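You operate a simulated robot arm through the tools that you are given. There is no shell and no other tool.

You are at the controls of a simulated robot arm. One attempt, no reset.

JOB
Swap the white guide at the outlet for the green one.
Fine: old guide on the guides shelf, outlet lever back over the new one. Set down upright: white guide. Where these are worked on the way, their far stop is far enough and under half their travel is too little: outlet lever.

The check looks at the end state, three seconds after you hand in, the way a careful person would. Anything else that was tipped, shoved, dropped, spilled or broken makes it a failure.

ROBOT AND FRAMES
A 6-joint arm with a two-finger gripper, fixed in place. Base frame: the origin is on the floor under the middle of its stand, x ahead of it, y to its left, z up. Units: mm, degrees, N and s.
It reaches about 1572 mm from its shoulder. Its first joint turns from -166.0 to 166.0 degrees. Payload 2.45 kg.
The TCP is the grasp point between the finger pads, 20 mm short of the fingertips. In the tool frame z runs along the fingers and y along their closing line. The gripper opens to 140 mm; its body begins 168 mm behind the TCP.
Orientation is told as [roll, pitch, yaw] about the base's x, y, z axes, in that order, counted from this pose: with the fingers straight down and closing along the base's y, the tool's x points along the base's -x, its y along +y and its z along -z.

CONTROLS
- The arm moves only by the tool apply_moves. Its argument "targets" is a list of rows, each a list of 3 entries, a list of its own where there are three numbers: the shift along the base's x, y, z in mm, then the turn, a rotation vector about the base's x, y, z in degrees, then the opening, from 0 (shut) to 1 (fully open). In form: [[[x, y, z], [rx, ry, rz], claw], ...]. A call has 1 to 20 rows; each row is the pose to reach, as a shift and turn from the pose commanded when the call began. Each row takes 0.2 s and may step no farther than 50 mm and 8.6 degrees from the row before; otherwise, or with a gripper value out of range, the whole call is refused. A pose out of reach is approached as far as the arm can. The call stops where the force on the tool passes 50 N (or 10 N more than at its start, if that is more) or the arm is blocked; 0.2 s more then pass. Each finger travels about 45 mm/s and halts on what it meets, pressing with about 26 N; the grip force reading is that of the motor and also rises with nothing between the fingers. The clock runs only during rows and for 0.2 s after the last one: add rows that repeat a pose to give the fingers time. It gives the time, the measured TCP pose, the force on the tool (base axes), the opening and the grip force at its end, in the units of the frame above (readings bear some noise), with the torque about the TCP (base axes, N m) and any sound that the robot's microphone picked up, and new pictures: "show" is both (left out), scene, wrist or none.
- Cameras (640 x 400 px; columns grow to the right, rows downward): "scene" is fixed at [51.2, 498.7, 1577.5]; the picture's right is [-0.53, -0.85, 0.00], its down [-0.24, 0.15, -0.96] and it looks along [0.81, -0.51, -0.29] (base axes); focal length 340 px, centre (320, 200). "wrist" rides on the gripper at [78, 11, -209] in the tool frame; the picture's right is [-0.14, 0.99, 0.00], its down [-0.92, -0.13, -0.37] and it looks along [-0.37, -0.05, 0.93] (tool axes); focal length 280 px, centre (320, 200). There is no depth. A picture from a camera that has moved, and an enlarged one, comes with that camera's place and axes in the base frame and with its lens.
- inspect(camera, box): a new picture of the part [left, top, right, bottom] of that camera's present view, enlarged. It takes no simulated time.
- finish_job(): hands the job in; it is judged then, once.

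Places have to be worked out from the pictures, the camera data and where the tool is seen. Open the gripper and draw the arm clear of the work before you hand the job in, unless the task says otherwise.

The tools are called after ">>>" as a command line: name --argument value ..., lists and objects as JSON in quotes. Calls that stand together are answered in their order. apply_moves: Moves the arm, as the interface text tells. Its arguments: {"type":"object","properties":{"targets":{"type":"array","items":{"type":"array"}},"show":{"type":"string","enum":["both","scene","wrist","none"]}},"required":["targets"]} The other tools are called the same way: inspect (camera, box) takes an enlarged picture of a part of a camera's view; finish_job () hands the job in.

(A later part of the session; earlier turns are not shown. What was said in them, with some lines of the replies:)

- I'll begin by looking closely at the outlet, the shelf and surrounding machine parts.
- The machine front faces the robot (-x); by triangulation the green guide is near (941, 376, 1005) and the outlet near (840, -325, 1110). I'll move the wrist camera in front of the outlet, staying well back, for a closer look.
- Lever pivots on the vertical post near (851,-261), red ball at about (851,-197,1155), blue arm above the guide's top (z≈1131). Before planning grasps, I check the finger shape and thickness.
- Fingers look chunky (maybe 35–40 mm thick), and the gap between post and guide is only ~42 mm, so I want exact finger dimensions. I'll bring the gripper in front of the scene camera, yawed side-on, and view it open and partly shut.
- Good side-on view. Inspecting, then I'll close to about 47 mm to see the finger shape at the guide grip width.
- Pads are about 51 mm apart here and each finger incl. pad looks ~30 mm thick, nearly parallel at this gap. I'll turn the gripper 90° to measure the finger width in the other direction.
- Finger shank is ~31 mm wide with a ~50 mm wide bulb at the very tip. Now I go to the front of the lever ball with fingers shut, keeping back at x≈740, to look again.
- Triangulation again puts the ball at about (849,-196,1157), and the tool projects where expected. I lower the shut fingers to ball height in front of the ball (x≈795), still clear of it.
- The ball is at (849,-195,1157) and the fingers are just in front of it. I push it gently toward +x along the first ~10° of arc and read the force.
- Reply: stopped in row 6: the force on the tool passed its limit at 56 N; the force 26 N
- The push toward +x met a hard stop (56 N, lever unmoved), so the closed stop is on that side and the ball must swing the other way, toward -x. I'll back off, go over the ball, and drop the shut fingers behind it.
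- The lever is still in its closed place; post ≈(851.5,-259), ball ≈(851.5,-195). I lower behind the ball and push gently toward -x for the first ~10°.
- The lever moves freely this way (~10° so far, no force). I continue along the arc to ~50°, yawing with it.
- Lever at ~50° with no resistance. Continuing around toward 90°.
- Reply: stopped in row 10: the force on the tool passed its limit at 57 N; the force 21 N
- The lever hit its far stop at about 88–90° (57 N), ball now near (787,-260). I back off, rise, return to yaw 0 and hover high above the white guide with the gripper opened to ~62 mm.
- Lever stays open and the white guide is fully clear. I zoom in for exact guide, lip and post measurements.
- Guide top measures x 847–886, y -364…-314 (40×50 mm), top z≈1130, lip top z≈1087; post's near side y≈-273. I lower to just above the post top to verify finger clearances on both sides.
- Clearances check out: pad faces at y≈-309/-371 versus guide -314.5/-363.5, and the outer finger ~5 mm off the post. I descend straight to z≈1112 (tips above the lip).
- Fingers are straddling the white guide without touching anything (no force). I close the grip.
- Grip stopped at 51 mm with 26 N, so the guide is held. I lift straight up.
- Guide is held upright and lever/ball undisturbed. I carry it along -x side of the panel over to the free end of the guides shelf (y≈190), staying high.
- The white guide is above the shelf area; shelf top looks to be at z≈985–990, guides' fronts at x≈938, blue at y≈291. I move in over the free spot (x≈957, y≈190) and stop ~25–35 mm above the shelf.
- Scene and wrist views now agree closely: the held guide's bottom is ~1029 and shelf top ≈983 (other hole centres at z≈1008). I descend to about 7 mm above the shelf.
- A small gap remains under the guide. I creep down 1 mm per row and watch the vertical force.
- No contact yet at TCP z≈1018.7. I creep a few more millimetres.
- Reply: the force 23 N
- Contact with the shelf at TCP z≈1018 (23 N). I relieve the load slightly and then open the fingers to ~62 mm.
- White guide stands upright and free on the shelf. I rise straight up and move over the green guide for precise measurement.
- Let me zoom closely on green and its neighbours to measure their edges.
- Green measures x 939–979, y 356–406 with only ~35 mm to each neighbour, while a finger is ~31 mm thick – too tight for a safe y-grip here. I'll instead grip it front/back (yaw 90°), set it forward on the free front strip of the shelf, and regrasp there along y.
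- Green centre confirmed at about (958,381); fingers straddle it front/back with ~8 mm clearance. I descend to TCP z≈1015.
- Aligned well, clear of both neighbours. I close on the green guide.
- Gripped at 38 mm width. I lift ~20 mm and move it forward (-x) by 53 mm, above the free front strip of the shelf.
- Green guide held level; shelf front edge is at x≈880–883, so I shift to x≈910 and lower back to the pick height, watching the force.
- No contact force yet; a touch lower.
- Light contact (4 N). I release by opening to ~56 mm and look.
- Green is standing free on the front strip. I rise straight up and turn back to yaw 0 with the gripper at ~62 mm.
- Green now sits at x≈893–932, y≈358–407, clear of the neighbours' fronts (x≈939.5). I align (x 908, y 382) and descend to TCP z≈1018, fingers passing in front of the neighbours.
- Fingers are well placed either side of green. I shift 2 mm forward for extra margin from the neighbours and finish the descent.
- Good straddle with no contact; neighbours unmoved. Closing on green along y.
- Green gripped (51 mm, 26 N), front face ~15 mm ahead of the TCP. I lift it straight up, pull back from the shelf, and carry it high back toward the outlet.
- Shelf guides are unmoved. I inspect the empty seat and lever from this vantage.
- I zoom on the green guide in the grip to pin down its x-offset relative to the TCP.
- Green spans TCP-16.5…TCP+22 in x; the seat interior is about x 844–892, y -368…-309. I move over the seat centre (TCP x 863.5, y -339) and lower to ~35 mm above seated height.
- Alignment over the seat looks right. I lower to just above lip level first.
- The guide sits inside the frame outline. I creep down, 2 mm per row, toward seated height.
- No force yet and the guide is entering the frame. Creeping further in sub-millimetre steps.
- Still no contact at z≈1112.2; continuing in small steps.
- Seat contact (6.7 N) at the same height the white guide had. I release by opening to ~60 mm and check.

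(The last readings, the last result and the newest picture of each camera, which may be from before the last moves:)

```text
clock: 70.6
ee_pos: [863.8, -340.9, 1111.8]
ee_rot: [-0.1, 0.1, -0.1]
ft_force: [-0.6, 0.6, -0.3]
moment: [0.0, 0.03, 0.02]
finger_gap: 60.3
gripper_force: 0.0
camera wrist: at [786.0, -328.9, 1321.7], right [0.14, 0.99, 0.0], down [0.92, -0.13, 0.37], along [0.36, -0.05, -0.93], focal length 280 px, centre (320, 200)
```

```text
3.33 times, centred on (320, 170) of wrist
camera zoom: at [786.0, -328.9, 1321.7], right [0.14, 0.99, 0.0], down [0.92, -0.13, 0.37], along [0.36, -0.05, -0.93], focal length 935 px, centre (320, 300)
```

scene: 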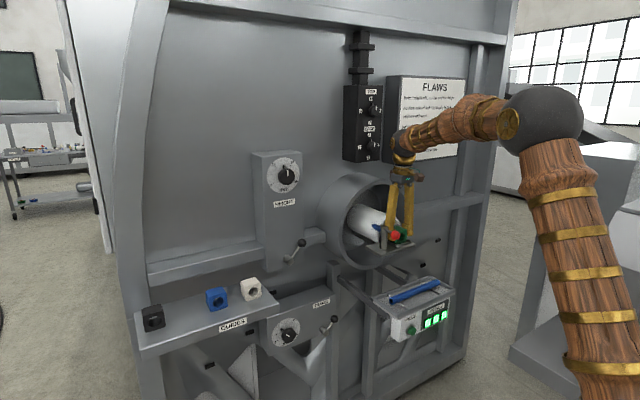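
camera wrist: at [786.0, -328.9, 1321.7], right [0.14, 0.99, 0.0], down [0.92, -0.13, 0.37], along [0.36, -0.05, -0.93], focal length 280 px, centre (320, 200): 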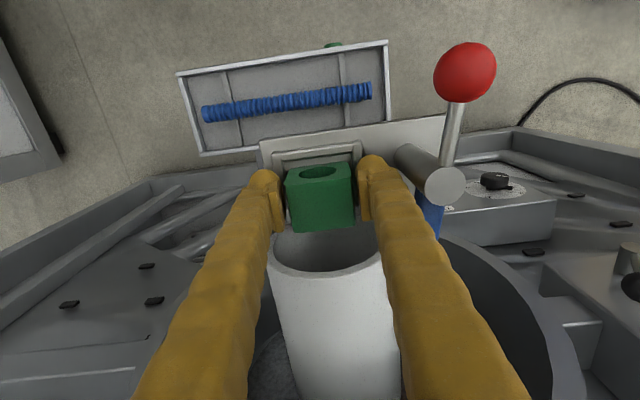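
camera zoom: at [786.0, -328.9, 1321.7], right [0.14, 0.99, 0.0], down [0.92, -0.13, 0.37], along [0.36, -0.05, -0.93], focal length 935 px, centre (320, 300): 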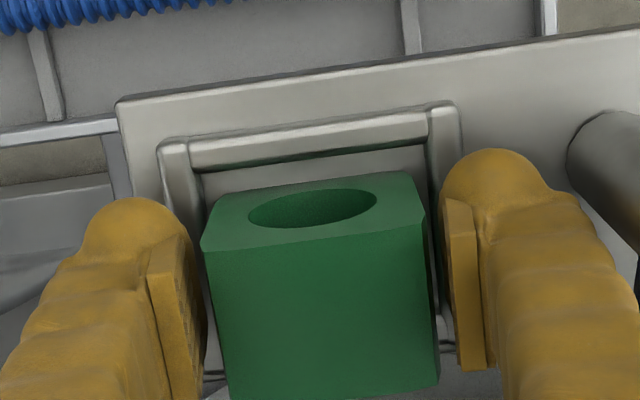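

Green is seated in the frame and released. I rise straight up, then turn to yaw 88° with fingers shut, positioned in front of the seat on the -y side of the lever ball.

>>> apply_moves --targets '[[[0, 0, 10], [0, 0, 0], 0.43], [[0, 0, 35], [0, 0, 0], 0.43], [[0, 0, 80], [0, 0, 0], 0.43], [[0, 0, 125], [0, 0, 0], 0.43], [[0, 0, 165], [0, 0, 0], 0.43], [[-8, 2, 170], [0, 0, 8], 0.3], [[-16, 5, 172], [0, 0, 16], 0.2], [[-24, 7, 174], [0, 0, 24], 0.1], [[-32, 10, 176], [0, 0, 32], 0], [[-40, 12, 178], [0, 0, 40], 0], [[-48, 15, 180], [0, 0, 48], 0], [[-56, 17, 180], [0, 0, 56], 0], [[-64, 20, 180], [0, 0, 64], 0], [[-72, 22, 180], [0, 0, 72], 0], [[-80, 25, 180], [0, 0, 80], 0], [[-84, 27, 180], [0, 0, 88], 0], [[-84, 27, 180], [0, 0, 88], 0]]' --show "both"

>>> inspect --camera "scene" --box '[350, 190, 446, 250]'

>>> inspect --camera "wrist" --box '[140, 60, 400, 220]'

```text
clock: 74.2
ee_pos: [779.4, -312.8, 1291.4]
ee_rot: [-0.1, 0.1, 88.2]
ft_force: [0.5, -0.1, -0.8]
moment: [0.0, -0.02, 0.02]
finger_gap: 0.1
gripper_force: 26.1
camera wrist: at [766.6, -389.5, 1501.4], right [-0.99, 0.17, 0.0], down [0.16, 0.92, 0.37], along [0.06, 0.36, -0.93], focal length 280 px, centre (320, 200)
```

scene: 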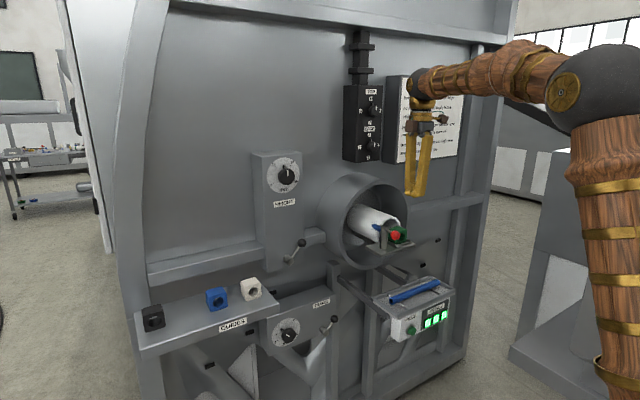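
wrist: 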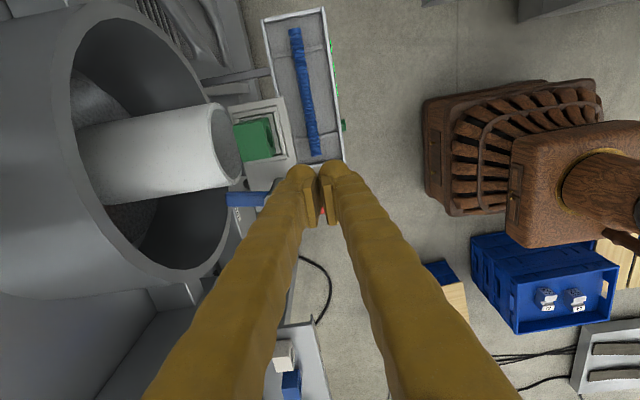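

```text
6.67 times, centred on (398, 220) of scene
camera zoom: at [51.2, 498.7, 1577.5], right [-0.53, -0.85, 0.0], down [-0.24, 0.15, -0.96], along [0.81, -0.51, -0.29], focal length 2266 px, centre (-200, 67)
```

zoom: 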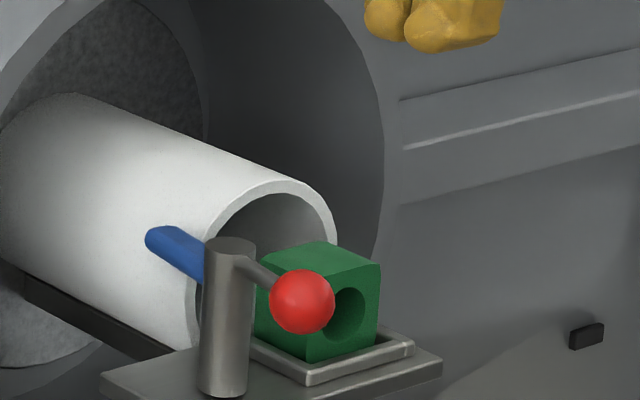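

```text
2.46 times, centred on (270, 140) of wrist
camera zoom: at [766.6, -389.5, 1501.4], right [-0.99, 0.17, 0.0], down [0.16, 0.92, 0.37], along [0.06, 0.36, -0.93], focal length 690 px, centre (443, 348)
```

zoom: 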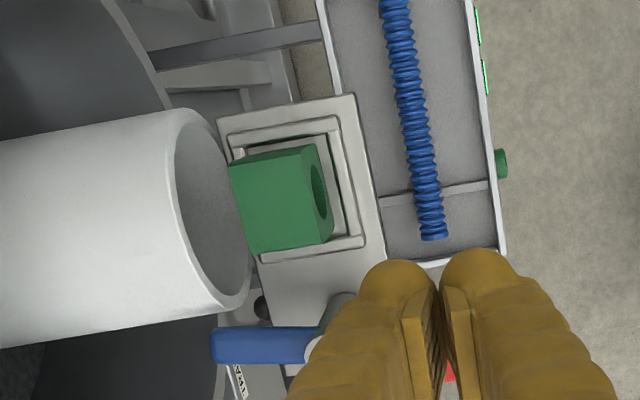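

Green sits where white was (x≈845–885, y≈-364…-314). I lower the shut fingers to ball height on its -y side.

>>> apply_moves --targets '[[[2, 0, -45], [0, 0, 0], 0], [[4, 0, -90], [0, 0, 0], 0], [[6, 0, -130], [0, 0, 0], 0], [[6, 0, -146], [0, 0, 0], 0], [[6, 0, -146], [0, 0, 0], 0]]' --show "both"

>>> inspect --camera "scene" --box '[350, 190, 446, 250]'

>>> inspect --camera "wrist" --box '[140, 100, 460, 300]'

```text
clock: 75.4
ee_pos: [787.2, -312.8, 1144.2]
ee_rot: [-0.1, 0.0, 88.0]
ft_force: [-0.1, 0.3, 0.0]
moment: [-0.01, -0.01, 0.05]
finger_gap: 0.0
gripper_force: 26.2
camera wrist: at [773.3, -388.5, 1354.7], right [-0.99, 0.17, 0.0], down [0.16, 0.92, 0.37], along [0.06, 0.36, -0.93], focal length 280 px, centre (320, 200)
```

scene: 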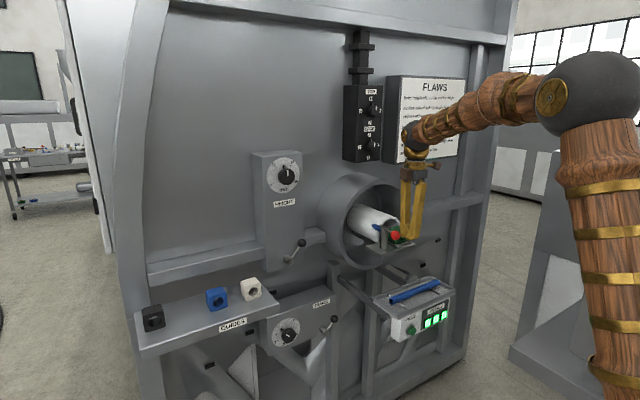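
wrist: 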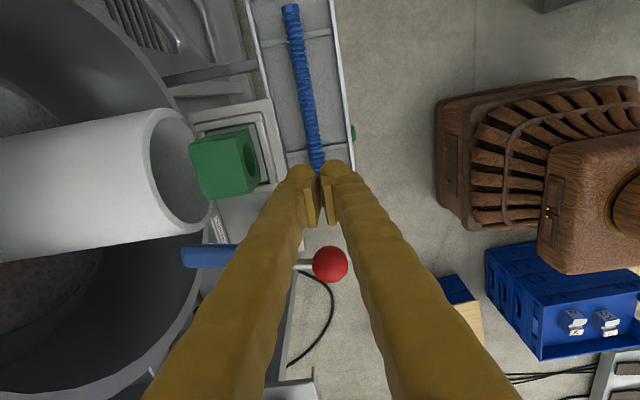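

```text
6.67 times, centred on (398, 220) of scene
camera zoom: at [51.2, 498.7, 1577.5], right [-0.53, -0.85, 0.0], down [-0.24, 0.15, -0.96], along [0.81, -0.51, -0.29], focal length 2266 px, centre (-200, 67)
```

zoom: 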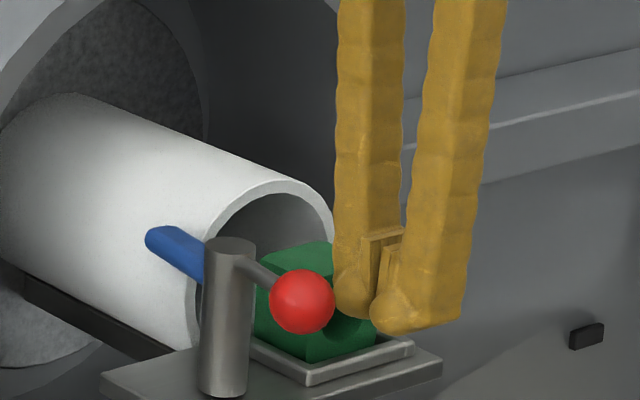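

```text
2.00 times, centred on (300, 200) of wrist
camera zoom: at [773.3, -388.5, 1354.7], right [-0.99, 0.17, 0.0], down [0.16, 0.92, 0.37], along [0.06, 0.36, -0.93], focal length 561 px, centre (360, 200)
```

zoom: 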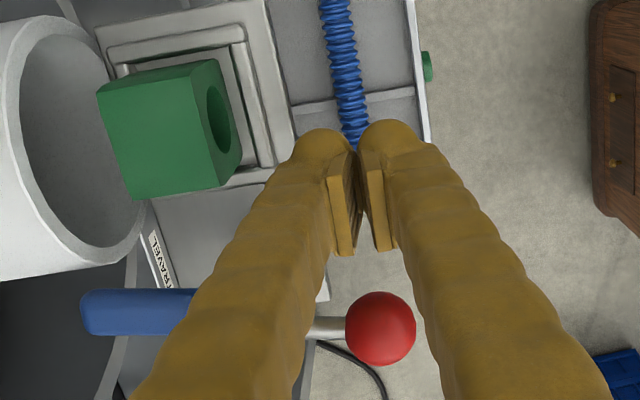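

The ball is at about (789,-251), i.e. the lever rests at its far stop (~83°). I now push it back along the arc, first half of the way.

>>> apply_moves --targets '[[[0, 12, 0], [0, 0, -2], 0], [[-0.5, 22, 0], [0, 0, -4], 0], [[-0.9, 28.9, 0], [0, 0, -5], 0], [[-2.4, 33.7, 0], [0, 0, -9], 0], [[-3.6, 38.5, 0], [0, 0, -13], 0], [[-4.4, 43.4, 0], [0, 0, -17], 0], [[-5, 48.3, 0], [0, 0, -21], 0], [[-5.1, 53.3, 0], [0, 0, -25], 0], [[-4.9, 58.3, 0], [0, 0, -29], 0], [[-4.4, 63.2, 0], [0, 0, -33], 0], [[-3.4, 68.1, 0], [0, 0, -37], 0], [[-2.2, 72.9, 0], [0, 0, -41], 0]]' --show "both"

>>> inspect --camera "wrist" --box '[140, 100, 460, 300]'

>>> inspect --camera "scene" --box '[350, 190, 446, 250]'

```text
clock: 78.0
ee_pos: [783.5, -240.1, 1144.9]
ee_rot: [-0.1, 0.1, 47.0]
ft_force: [-0.7, 0.4, -0.7]
moment: [-0.04, -0.02, 0.0]
finger_gap: 0.0
gripper_force: 29.8
camera wrist: at [722.2, -289.1, 1355.5], right [-0.63, 0.78, 0.0], down [0.72, 0.59, 0.37], along [0.29, 0.23, -0.93], focal length 280 px, centre (320, 200)
```

scene: 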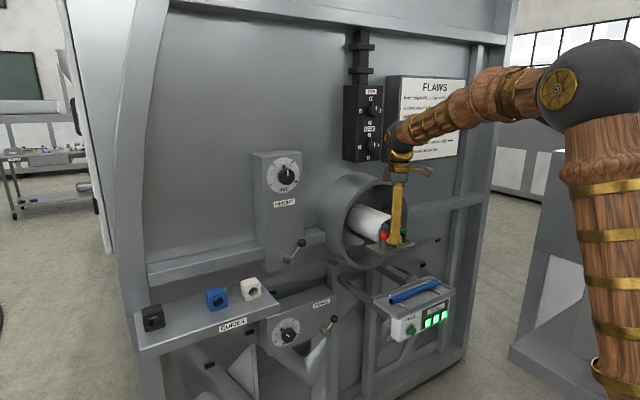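
wrist: 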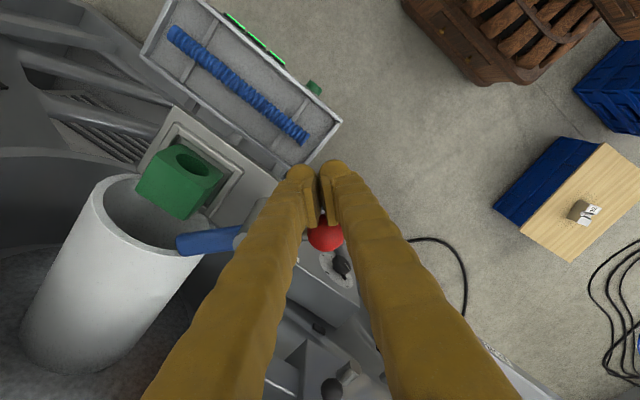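

```text
2.00 times, centred on (300, 200) of wrist
camera zoom: at [722.2, -289.1, 1355.5], right [-0.63, 0.78, 0.0], down [0.72, 0.59, 0.37], along [0.29, 0.23, -0.93], focal length 561 px, centre (360, 200)
```

zoom: 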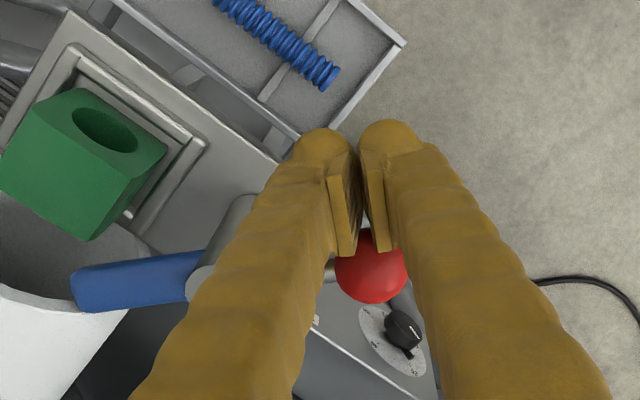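

```text
6.67 times, centred on (398, 220) of scene
camera zoom: at [51.2, 498.7, 1577.5], right [-0.53, -0.85, 0.0], down [-0.24, 0.15, -0.96], along [0.81, -0.51, -0.29], focal length 2266 px, centre (-200, 67)
```

zoom: 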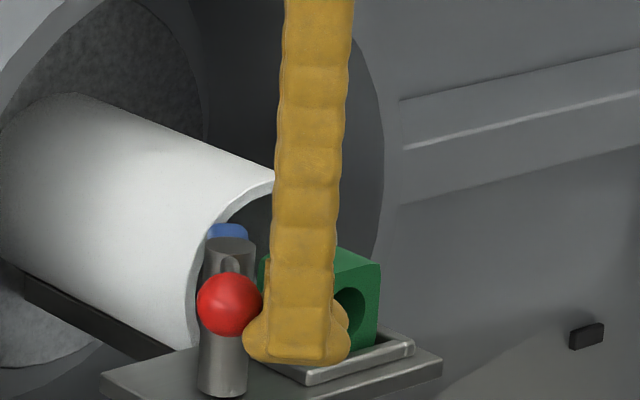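

Lever is at ~47° and moving freely. I continue toward closed, stopping at ~7° for a check.

>>> apply_moves --targets '[[[1.5, 4.7, 0], [0, 0, -4], 0], [[3.3, 9.3, 0], [0, 0, -8], 0], [[5.6, 13.7, 0], [0, 0, -12], 0], [[8.1, 18, 0], [0, 0, -16], 0], [[10.9, 22.2, 0], [0, 0, -20], 0], [[13.9, 26.1, 0], [0, 0, -24], 0], [[17.2, 29.7, 0], [0, 0, -28], 0], [[20.9, 33.1, 0], [0, 0, -32], 0], [[24.7, 36.3, 0], [0, 0, -36], 0], [[28.7, 39.2, 0], [0, 0, -40], 0]]' --show "both"

>>> inspect --camera "wrist" --box '[100, 120, 420, 320]'

>>> inspect --camera "scene" --box '[350, 190, 446, 250]'

```text
clock: 80.2
ee_pos: [811.8, -199.1, 1145.2]
ee_rot: [-0.1, 0.0, 7.1]
ft_force: [0.5, -0.5, 0.0]
moment: [-0.01, -0.02, -0.02]
finger_gap: 0.0
gripper_force: 29.5
camera wrist: at [733.7, -198.3, 1355.1], right [0.02, 1.0, 0.0], down [0.93, -0.01, 0.37], along [0.37, -0.01, -0.93], focal length 280 px, centre (320, 200)
```

scene: 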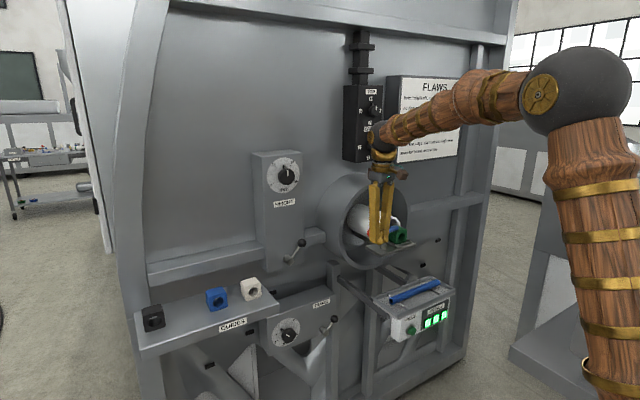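
wrist: 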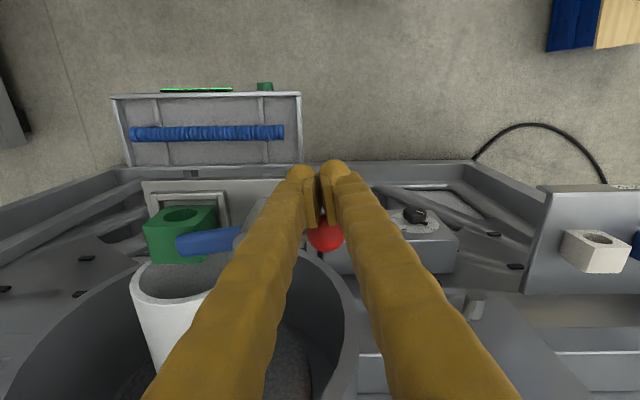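

```text
2.00 times, centred on (260, 220) of wrist
camera zoom: at [733.7, -198.3, 1355.1], right [0.02, 1.0, 0.0], down [0.93, -0.01, 0.37], along [0.37, -0.01, -0.93], focal length 561 px, centre (440, 160)
```

zoom: 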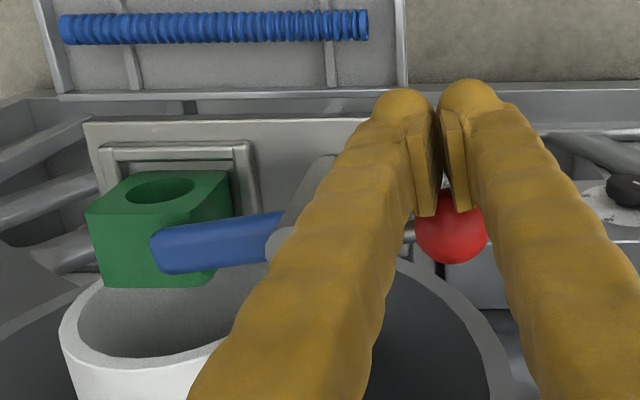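

```text
6.67 times, centred on (398, 220) of scene
camera zoom: at [51.2, 498.7, 1577.5], right [-0.53, -0.85, 0.0], down [-0.24, 0.15, -0.96], along [0.81, -0.51, -0.29], focal length 2266 px, centre (-200, 67)
```

zoom: 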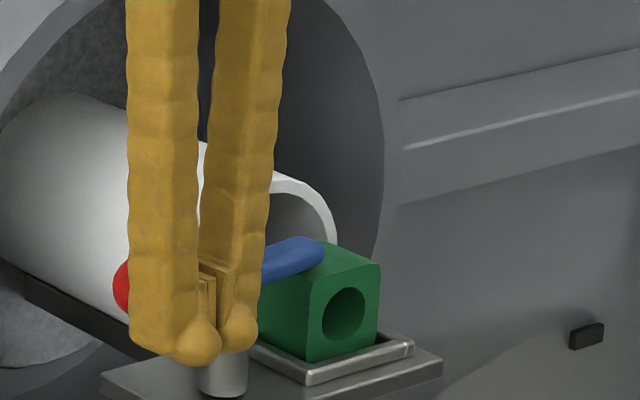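

Blue arm is swinging over the green guide with clearance. I push the last few degrees to the closed stop.

>>> apply_moves --targets '[[[4.2, 2.6, 0], [0, 0, -4], 0], [[6.4, 3.8, 0], [0, 0, -6], 0], [[8.6, 5, 0], [0, 0, -8], 0], [[10.8, 6, 0], [0, 0, -10], 0], [[13.2, 6.9, 0], [0, 0, -12], 0]]' --show "both"

>>> inspect --camera "wrist" --box '[100, 120, 420, 320]'

>>> inspect --camera "scene" --box '[350, 190, 446, 250]'

```text
clock: 81.5
ee_pos: [820.4, -194.0, 1144.8]
ee_rot: [-0.1, 0.5, -4.8]
ft_force: [-25.3, 0.2, 3.3]
moment: [-0.13, -0.11, 0.02]
finger_gap: 5.9
gripper_force: 29.7
stopped in row 5: the force on the tool passed its limit at 53 N (the readings are from after the stop); the commanded pose is now the measured one
camera wrist: at [746.5, -175.8, 1355.5], right [0.22, 0.98, 0.0], down [0.91, -0.21, 0.36], along [0.35, -0.08, -0.93], focal length 280 px, centre (320, 200)
```

scene: 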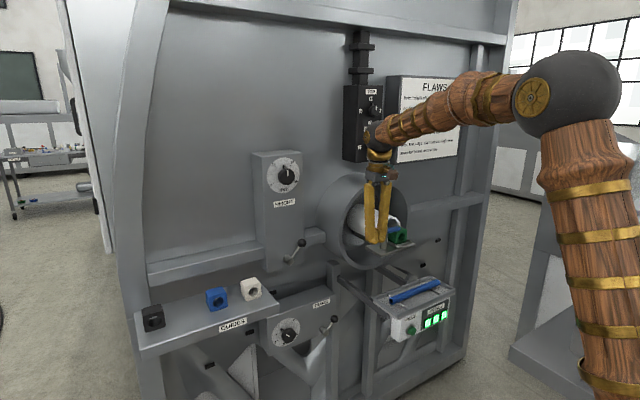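
wrist: 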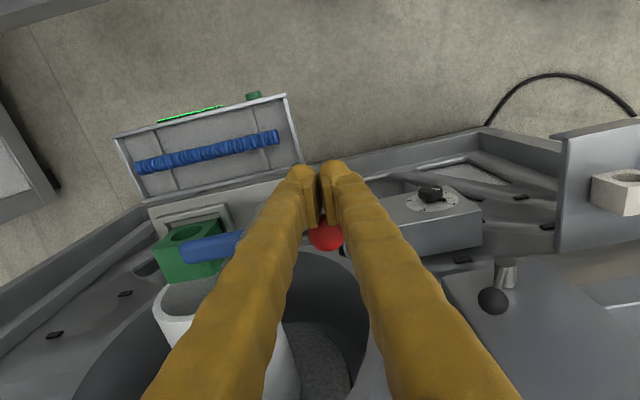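

```text
2.00 times, centred on (260, 220) of wrist
camera zoom: at [746.5, -175.8, 1355.5], right [0.22, 0.98, 0.0], down [0.91, -0.21, 0.36], along [0.35, -0.08, -0.93], focal length 561 px, centre (440, 160)
```

zoom: 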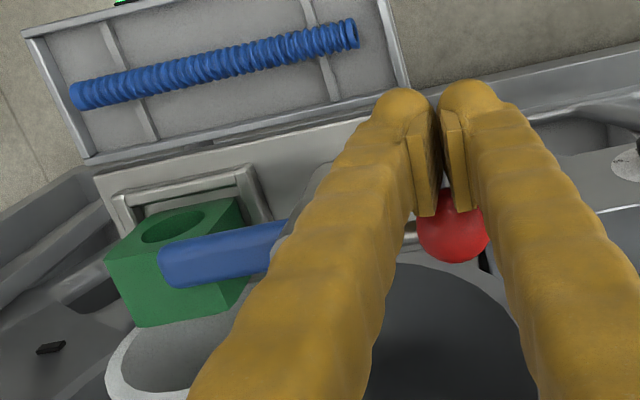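

```text
6.67 times, centred on (398, 220) of scene
camera zoom: at [51.2, 498.7, 1577.5], right [-0.53, -0.85, 0.0], down [-0.24, 0.15, -0.96], along [0.81, -0.51, -0.29], focal length 2266 px, centre (-200, 67)
```

zoom: 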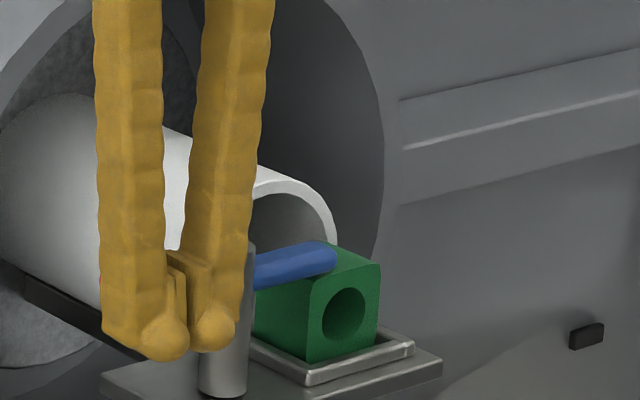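

The lever hit the closed stop at the same place as originally (53 N). I open slightly to free the ball, back straight off in -x, and rise clear.

>>> apply_moves --targets '[[[-2, 0, 0], [0, 0, 0], 0.1], [[-12, 0, 0], [0, 0, 0], 0.15], [[-35, 0, 0], [0, -0.3, 3], 0.15], [[-60, 0, 15], [0, -0.5, 4.8], 0.15], [[-80, 0, 55], [0, -0.5, 4.8], 0.15], [[-95, -20, 100], [0, -0.5, 4.8], 0.3], [[-105, -50, 140], [0, -0.5, 4.8], 0.5], [[-110, -85, 175], [0, -0.5, 4.8], 0.6], [[-110, -115, 200], [0, -0.5, 4.8], 0.6], [[-110, -115, 200], [0, -0.5, 4.8], 0.6]]' --show "both"

>>> inspect --camera "scene" --box '[350, 200, 446, 260]'

>>> inspect --camera "wrist" --box '[260, 160, 440, 280]'

>>> inspect --camera "scene" --box '[120, 230, 280, 330]'

```text
refused: row 6 steps farther than a row can; nothing moved
```

```text
6.67 times, centred on (398, 230) of scene
camera zoom: at [51.2, 498.7, 1577.5], right [-0.53, -0.85, 0.0], down [-0.24, 0.15, -0.96], along [0.81, -0.51, -0.29], focal length 2266 px, centre (-200, 0)
```

zoom: 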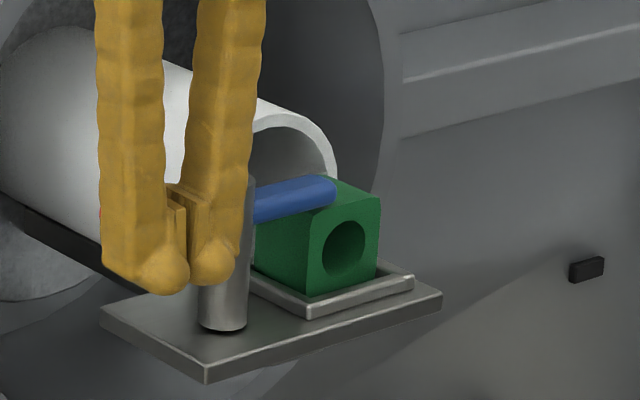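

```text
3.33 times, centred on (350, 220) of wrist
camera zoom: at [746.5, -175.8, 1355.5], right [0.22, 0.98, 0.0], down [0.91, -0.21, 0.36], along [0.35, -0.08, -0.93], focal length 935 px, centre (220, 133)
```

zoom: 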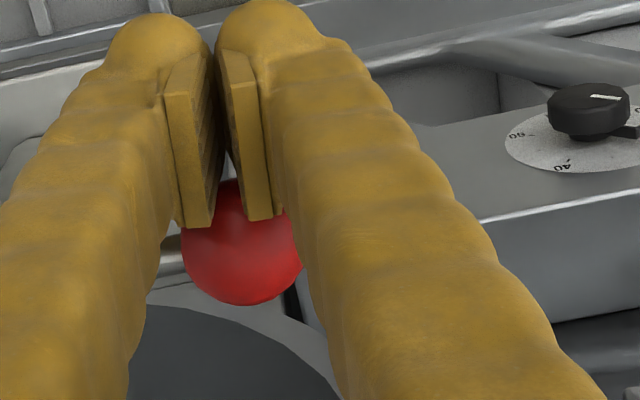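

```text
4.00 times, centred on (200, 280) of scene
camera zoom: at [51.2, 498.7, 1577.5], right [-0.53, -0.85, 0.0], down [-0.24, 0.15, -0.96], along [0.81, -0.51, -0.29], focal length 1360 px, centre (800, -120)
```

zoom: 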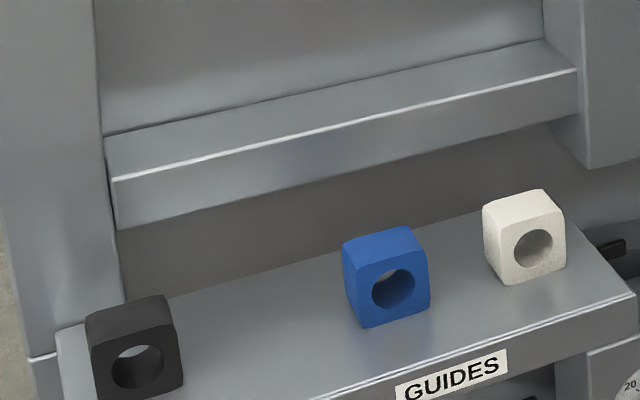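

That call was refused for one row stepping over 50 mm; nothing moved. I repeat the retreat with smaller steps.

>>> apply_moves --targets '[[[-2, 0, 0], [0, 0, 0], 0.1], [[-12, 0, 0], [0, 0, 0], 0.15], [[-35, 0, 0], [0, -0.3, 3], 0.15], [[-60, 0, 15], [0, -0.5, 4.8], 0.15], [[-75, 0, 50], [0, -0.5, 4.8], 0.15], [[-85, -10, 90], [0, -0.5, 4.8], 0.3], [[-95, -30, 130], [0, -0.5, 4.8], 0.5], [[-105, -60, 165], [0, -0.5, 4.8], 0.6], [[-110, -90, 190], [0, -0.5, 4.8], 0.6], [[-110, -115, 200], [0, -0.5, 4.8], 0.6], [[-110, -115, 200], [0, -0.5, 4.8], 0.6]]' --show "both"

>>> inspect --camera "scene" --box '[350, 200, 446, 260]'

>>> inspect --camera "wrist" --box '[260, 140, 460, 280]'

>>> inspect --camera "scene" --box '[120, 230, 280, 330]'

```text
clock: 83.9
ee_pos: [711.4, -307.3, 1345.0]
ee_rot: [-0.1, -0.2, -0.1]
ft_force: [0.0, 0.0, 0.0]
moment: [0.01, -0.02, 0.01]
finger_gap: 84.0
gripper_force: 0.0
camera wrist: at [633.0, -295.2, 1554.3], right [0.14, 0.99, 0.0], down [0.92, -0.13, 0.37], along [0.37, -0.05, -0.93], focal length 280 px, centre (320, 200)
```

scene: 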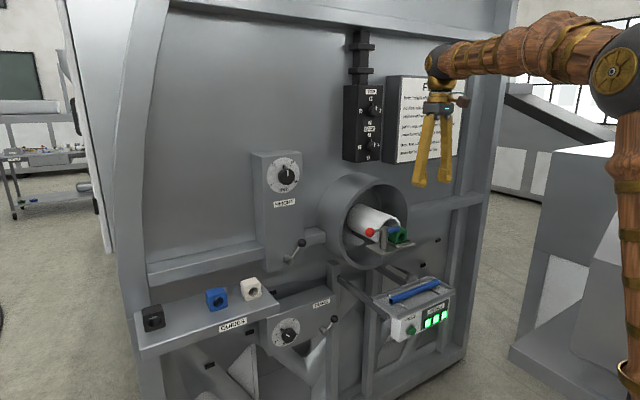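
wrist: 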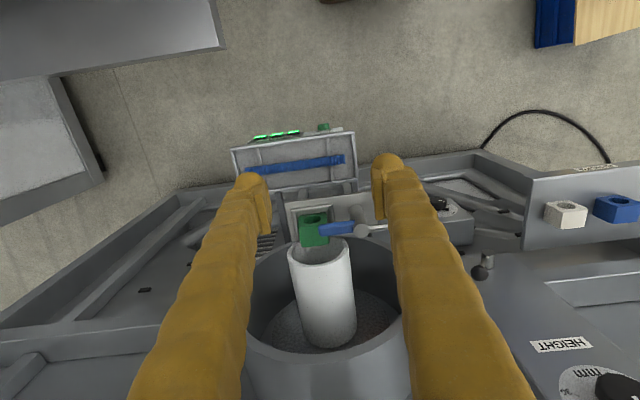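

```text
6.67 times, centred on (398, 230) of scene
camera zoom: at [51.2, 498.7, 1577.5], right [-0.53, -0.85, 0.0], down [-0.24, 0.15, -0.96], along [0.81, -0.51, -0.29], focal length 2266 px, centre (-200, 0)
```

zoom: 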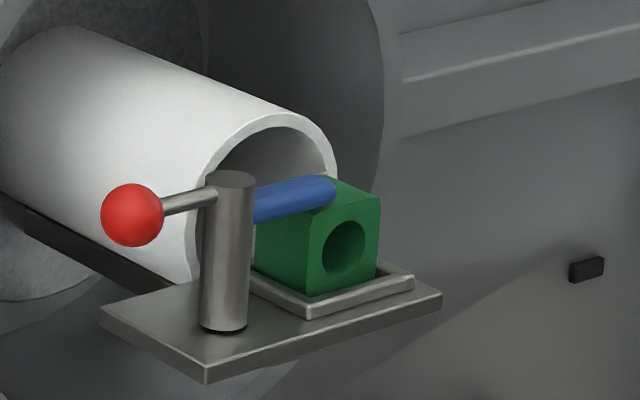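

```text
2.86 times, centred on (360, 210) of wrist
camera zoom: at [633.0, -295.2, 1554.3], right [0.14, 0.99, 0.0], down [0.92, -0.13, 0.37], along [0.37, -0.05, -0.93], focal length 801 px, centre (206, 171)
```

zoom: 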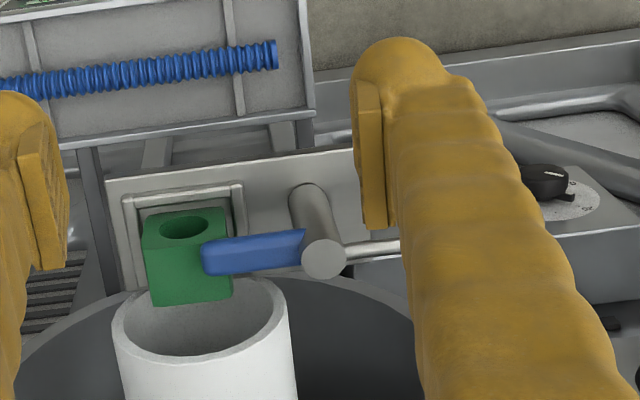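

```text
4.00 times, centred on (200, 280) of scene
camera zoom: at [51.2, 498.7, 1577.5], right [-0.53, -0.85, 0.0], down [-0.24, 0.15, -0.96], along [0.81, -0.51, -0.29], focal length 1360 px, centre (800, -120)
```

zoom: 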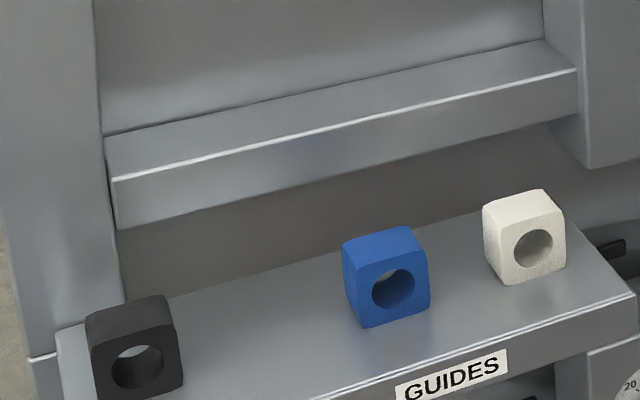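

Green is seated, the lever is back over it (ball and blue tip project to exactly their original closed positions), white stands upright on the shelf, black and blue are unmoved. I draw the arm well clear with the gripper open.

>>> apply_moves --targets '[[[-35, 20, 20], [0, 0, 0], 0.8], [[-70, 45, 40], [0, 0, 0], 1], [[-105, 80, 60], [0, 0, 0], 1], [[-135, 115, 80], [0, 0, 0], 1], [[-150, 150, 100], [0, 0, 0], 1], [[-150, 150, 100], [0, 0, 0], 1]]' --show "both"

>>> inspect --camera "scene" --box '[350, 200, 446, 260]'

```text
refused: row 3 steps farther than a row can; nothing moved
```

```text
6.67 times, centred on (398, 230) of scene
camera zoom: at [51.2, 498.7, 1577.5], right [-0.53, -0.85, 0.0], down [-0.24, 0.15, -0.96], along [0.81, -0.51, -0.29], focal length 2266 px, centre (-200, 0)
```

zoom: 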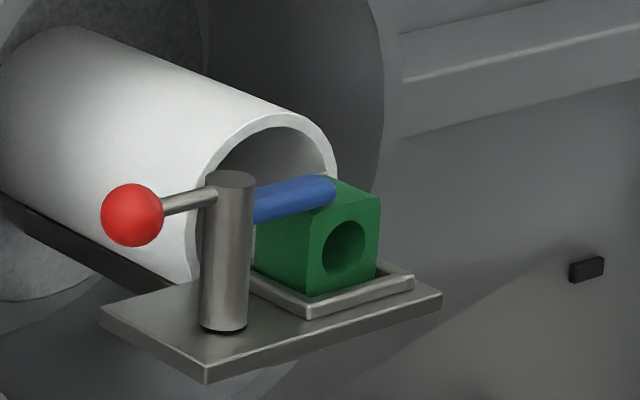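

One row was slightly too long, so nothing moved; I retreat with shorter steps.

>>> apply_moves --targets '[[[-28, 20, 15], [0, 0, 0], 0.8], [[-56, 42, 30], [0, 0, 0], 1], [[-84, 66, 45], [0, 0, 0], 1], [[-110, 92, 60], [0, 0, 0], 1], [[-132, 118, 78], [0, 0, 0], 1], [[-150, 145, 95], [0, 0, 0], 1], [[-150, 145, 95], [0, 0, 0], 1]]' --show "both"

>>> inspect --camera "scene" --box '[120, 200, 460, 380]'

```text
clock: 85.5
ee_pos: [562.5, -163.1, 1438.5]
ee_rot: [-0.1, -0.1, -0.2]
ft_force: [-0.1, 0.4, 0.2]
moment: [0.01, -0.01, -0.05]
finger_gap: 140.0
gripper_force: 0.1
camera wrist: at [483.1, -151.2, 1647.9], right [0.14, 0.99, 0.0], down [0.92, -0.13, 0.37], along [0.37, -0.05, -0.93], focal length 280 px, centre (320, 200)
```

scene: 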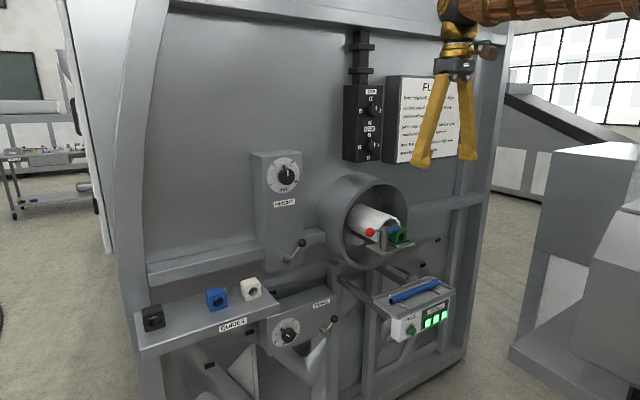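
wrist: 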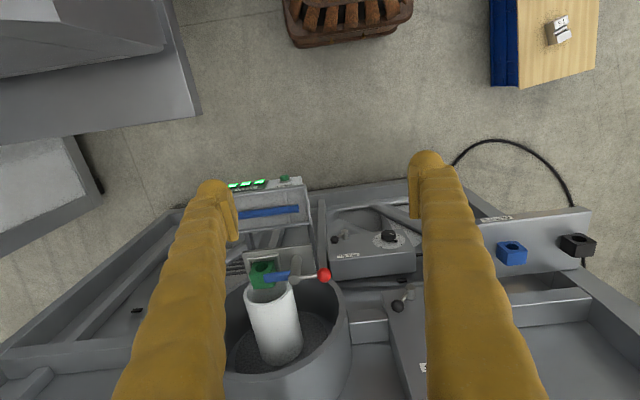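

```text
1.88 times, centred on (290, 290) of scene
camera zoom: at [51.2, 498.7, 1577.5], right [-0.53, -0.85, 0.0], down [-0.24, 0.15, -0.96], along [0.81, -0.51, -0.29], focal length 640 px, centre (376, 31)
```

zoom: 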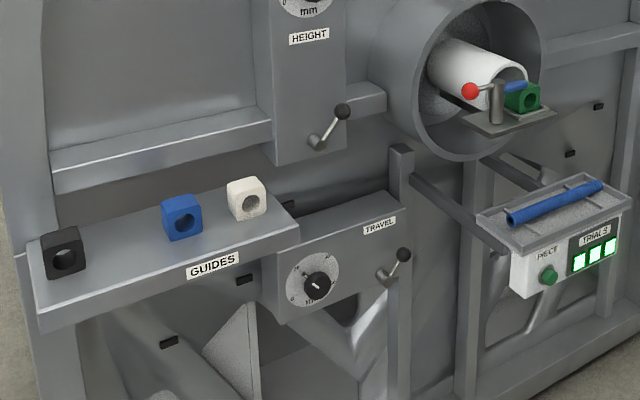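

The final pictures show green at the outlet with the lever over it, white upright on the guides shelf, everything else in its place, and the arm clear with the gripper open. I hand the job in.

>>> finish_job

```text
The job is handed in.
```

The green guide is now in the outlet seat with the lever closed over it, and the white guide is standing upright on the guides shelf. I've handed the job in; no verdict has come back yet.

- **Lever:** I swung it to its far stop to free the white guide. At the end I pushed it back until it hit the closed stop. In the last pictures its ball and blue arm are in the same place as at the start.
- **White guide:** it is at the free end of the shelf, to the right of the blue one, and was released with no tilt visible.
- **Green guide:** its neighbours on the shelf were too close for the fingers. I first moved it onto the empty front strip of the shelf and picked it up again from there. It sits at the same height and position in the seat as the white one did.
- **Everything else:** the black and blue guides, the piece tray and the controls look unchanged in the final pictures.

The arm is drawn back with the gripper fully open.
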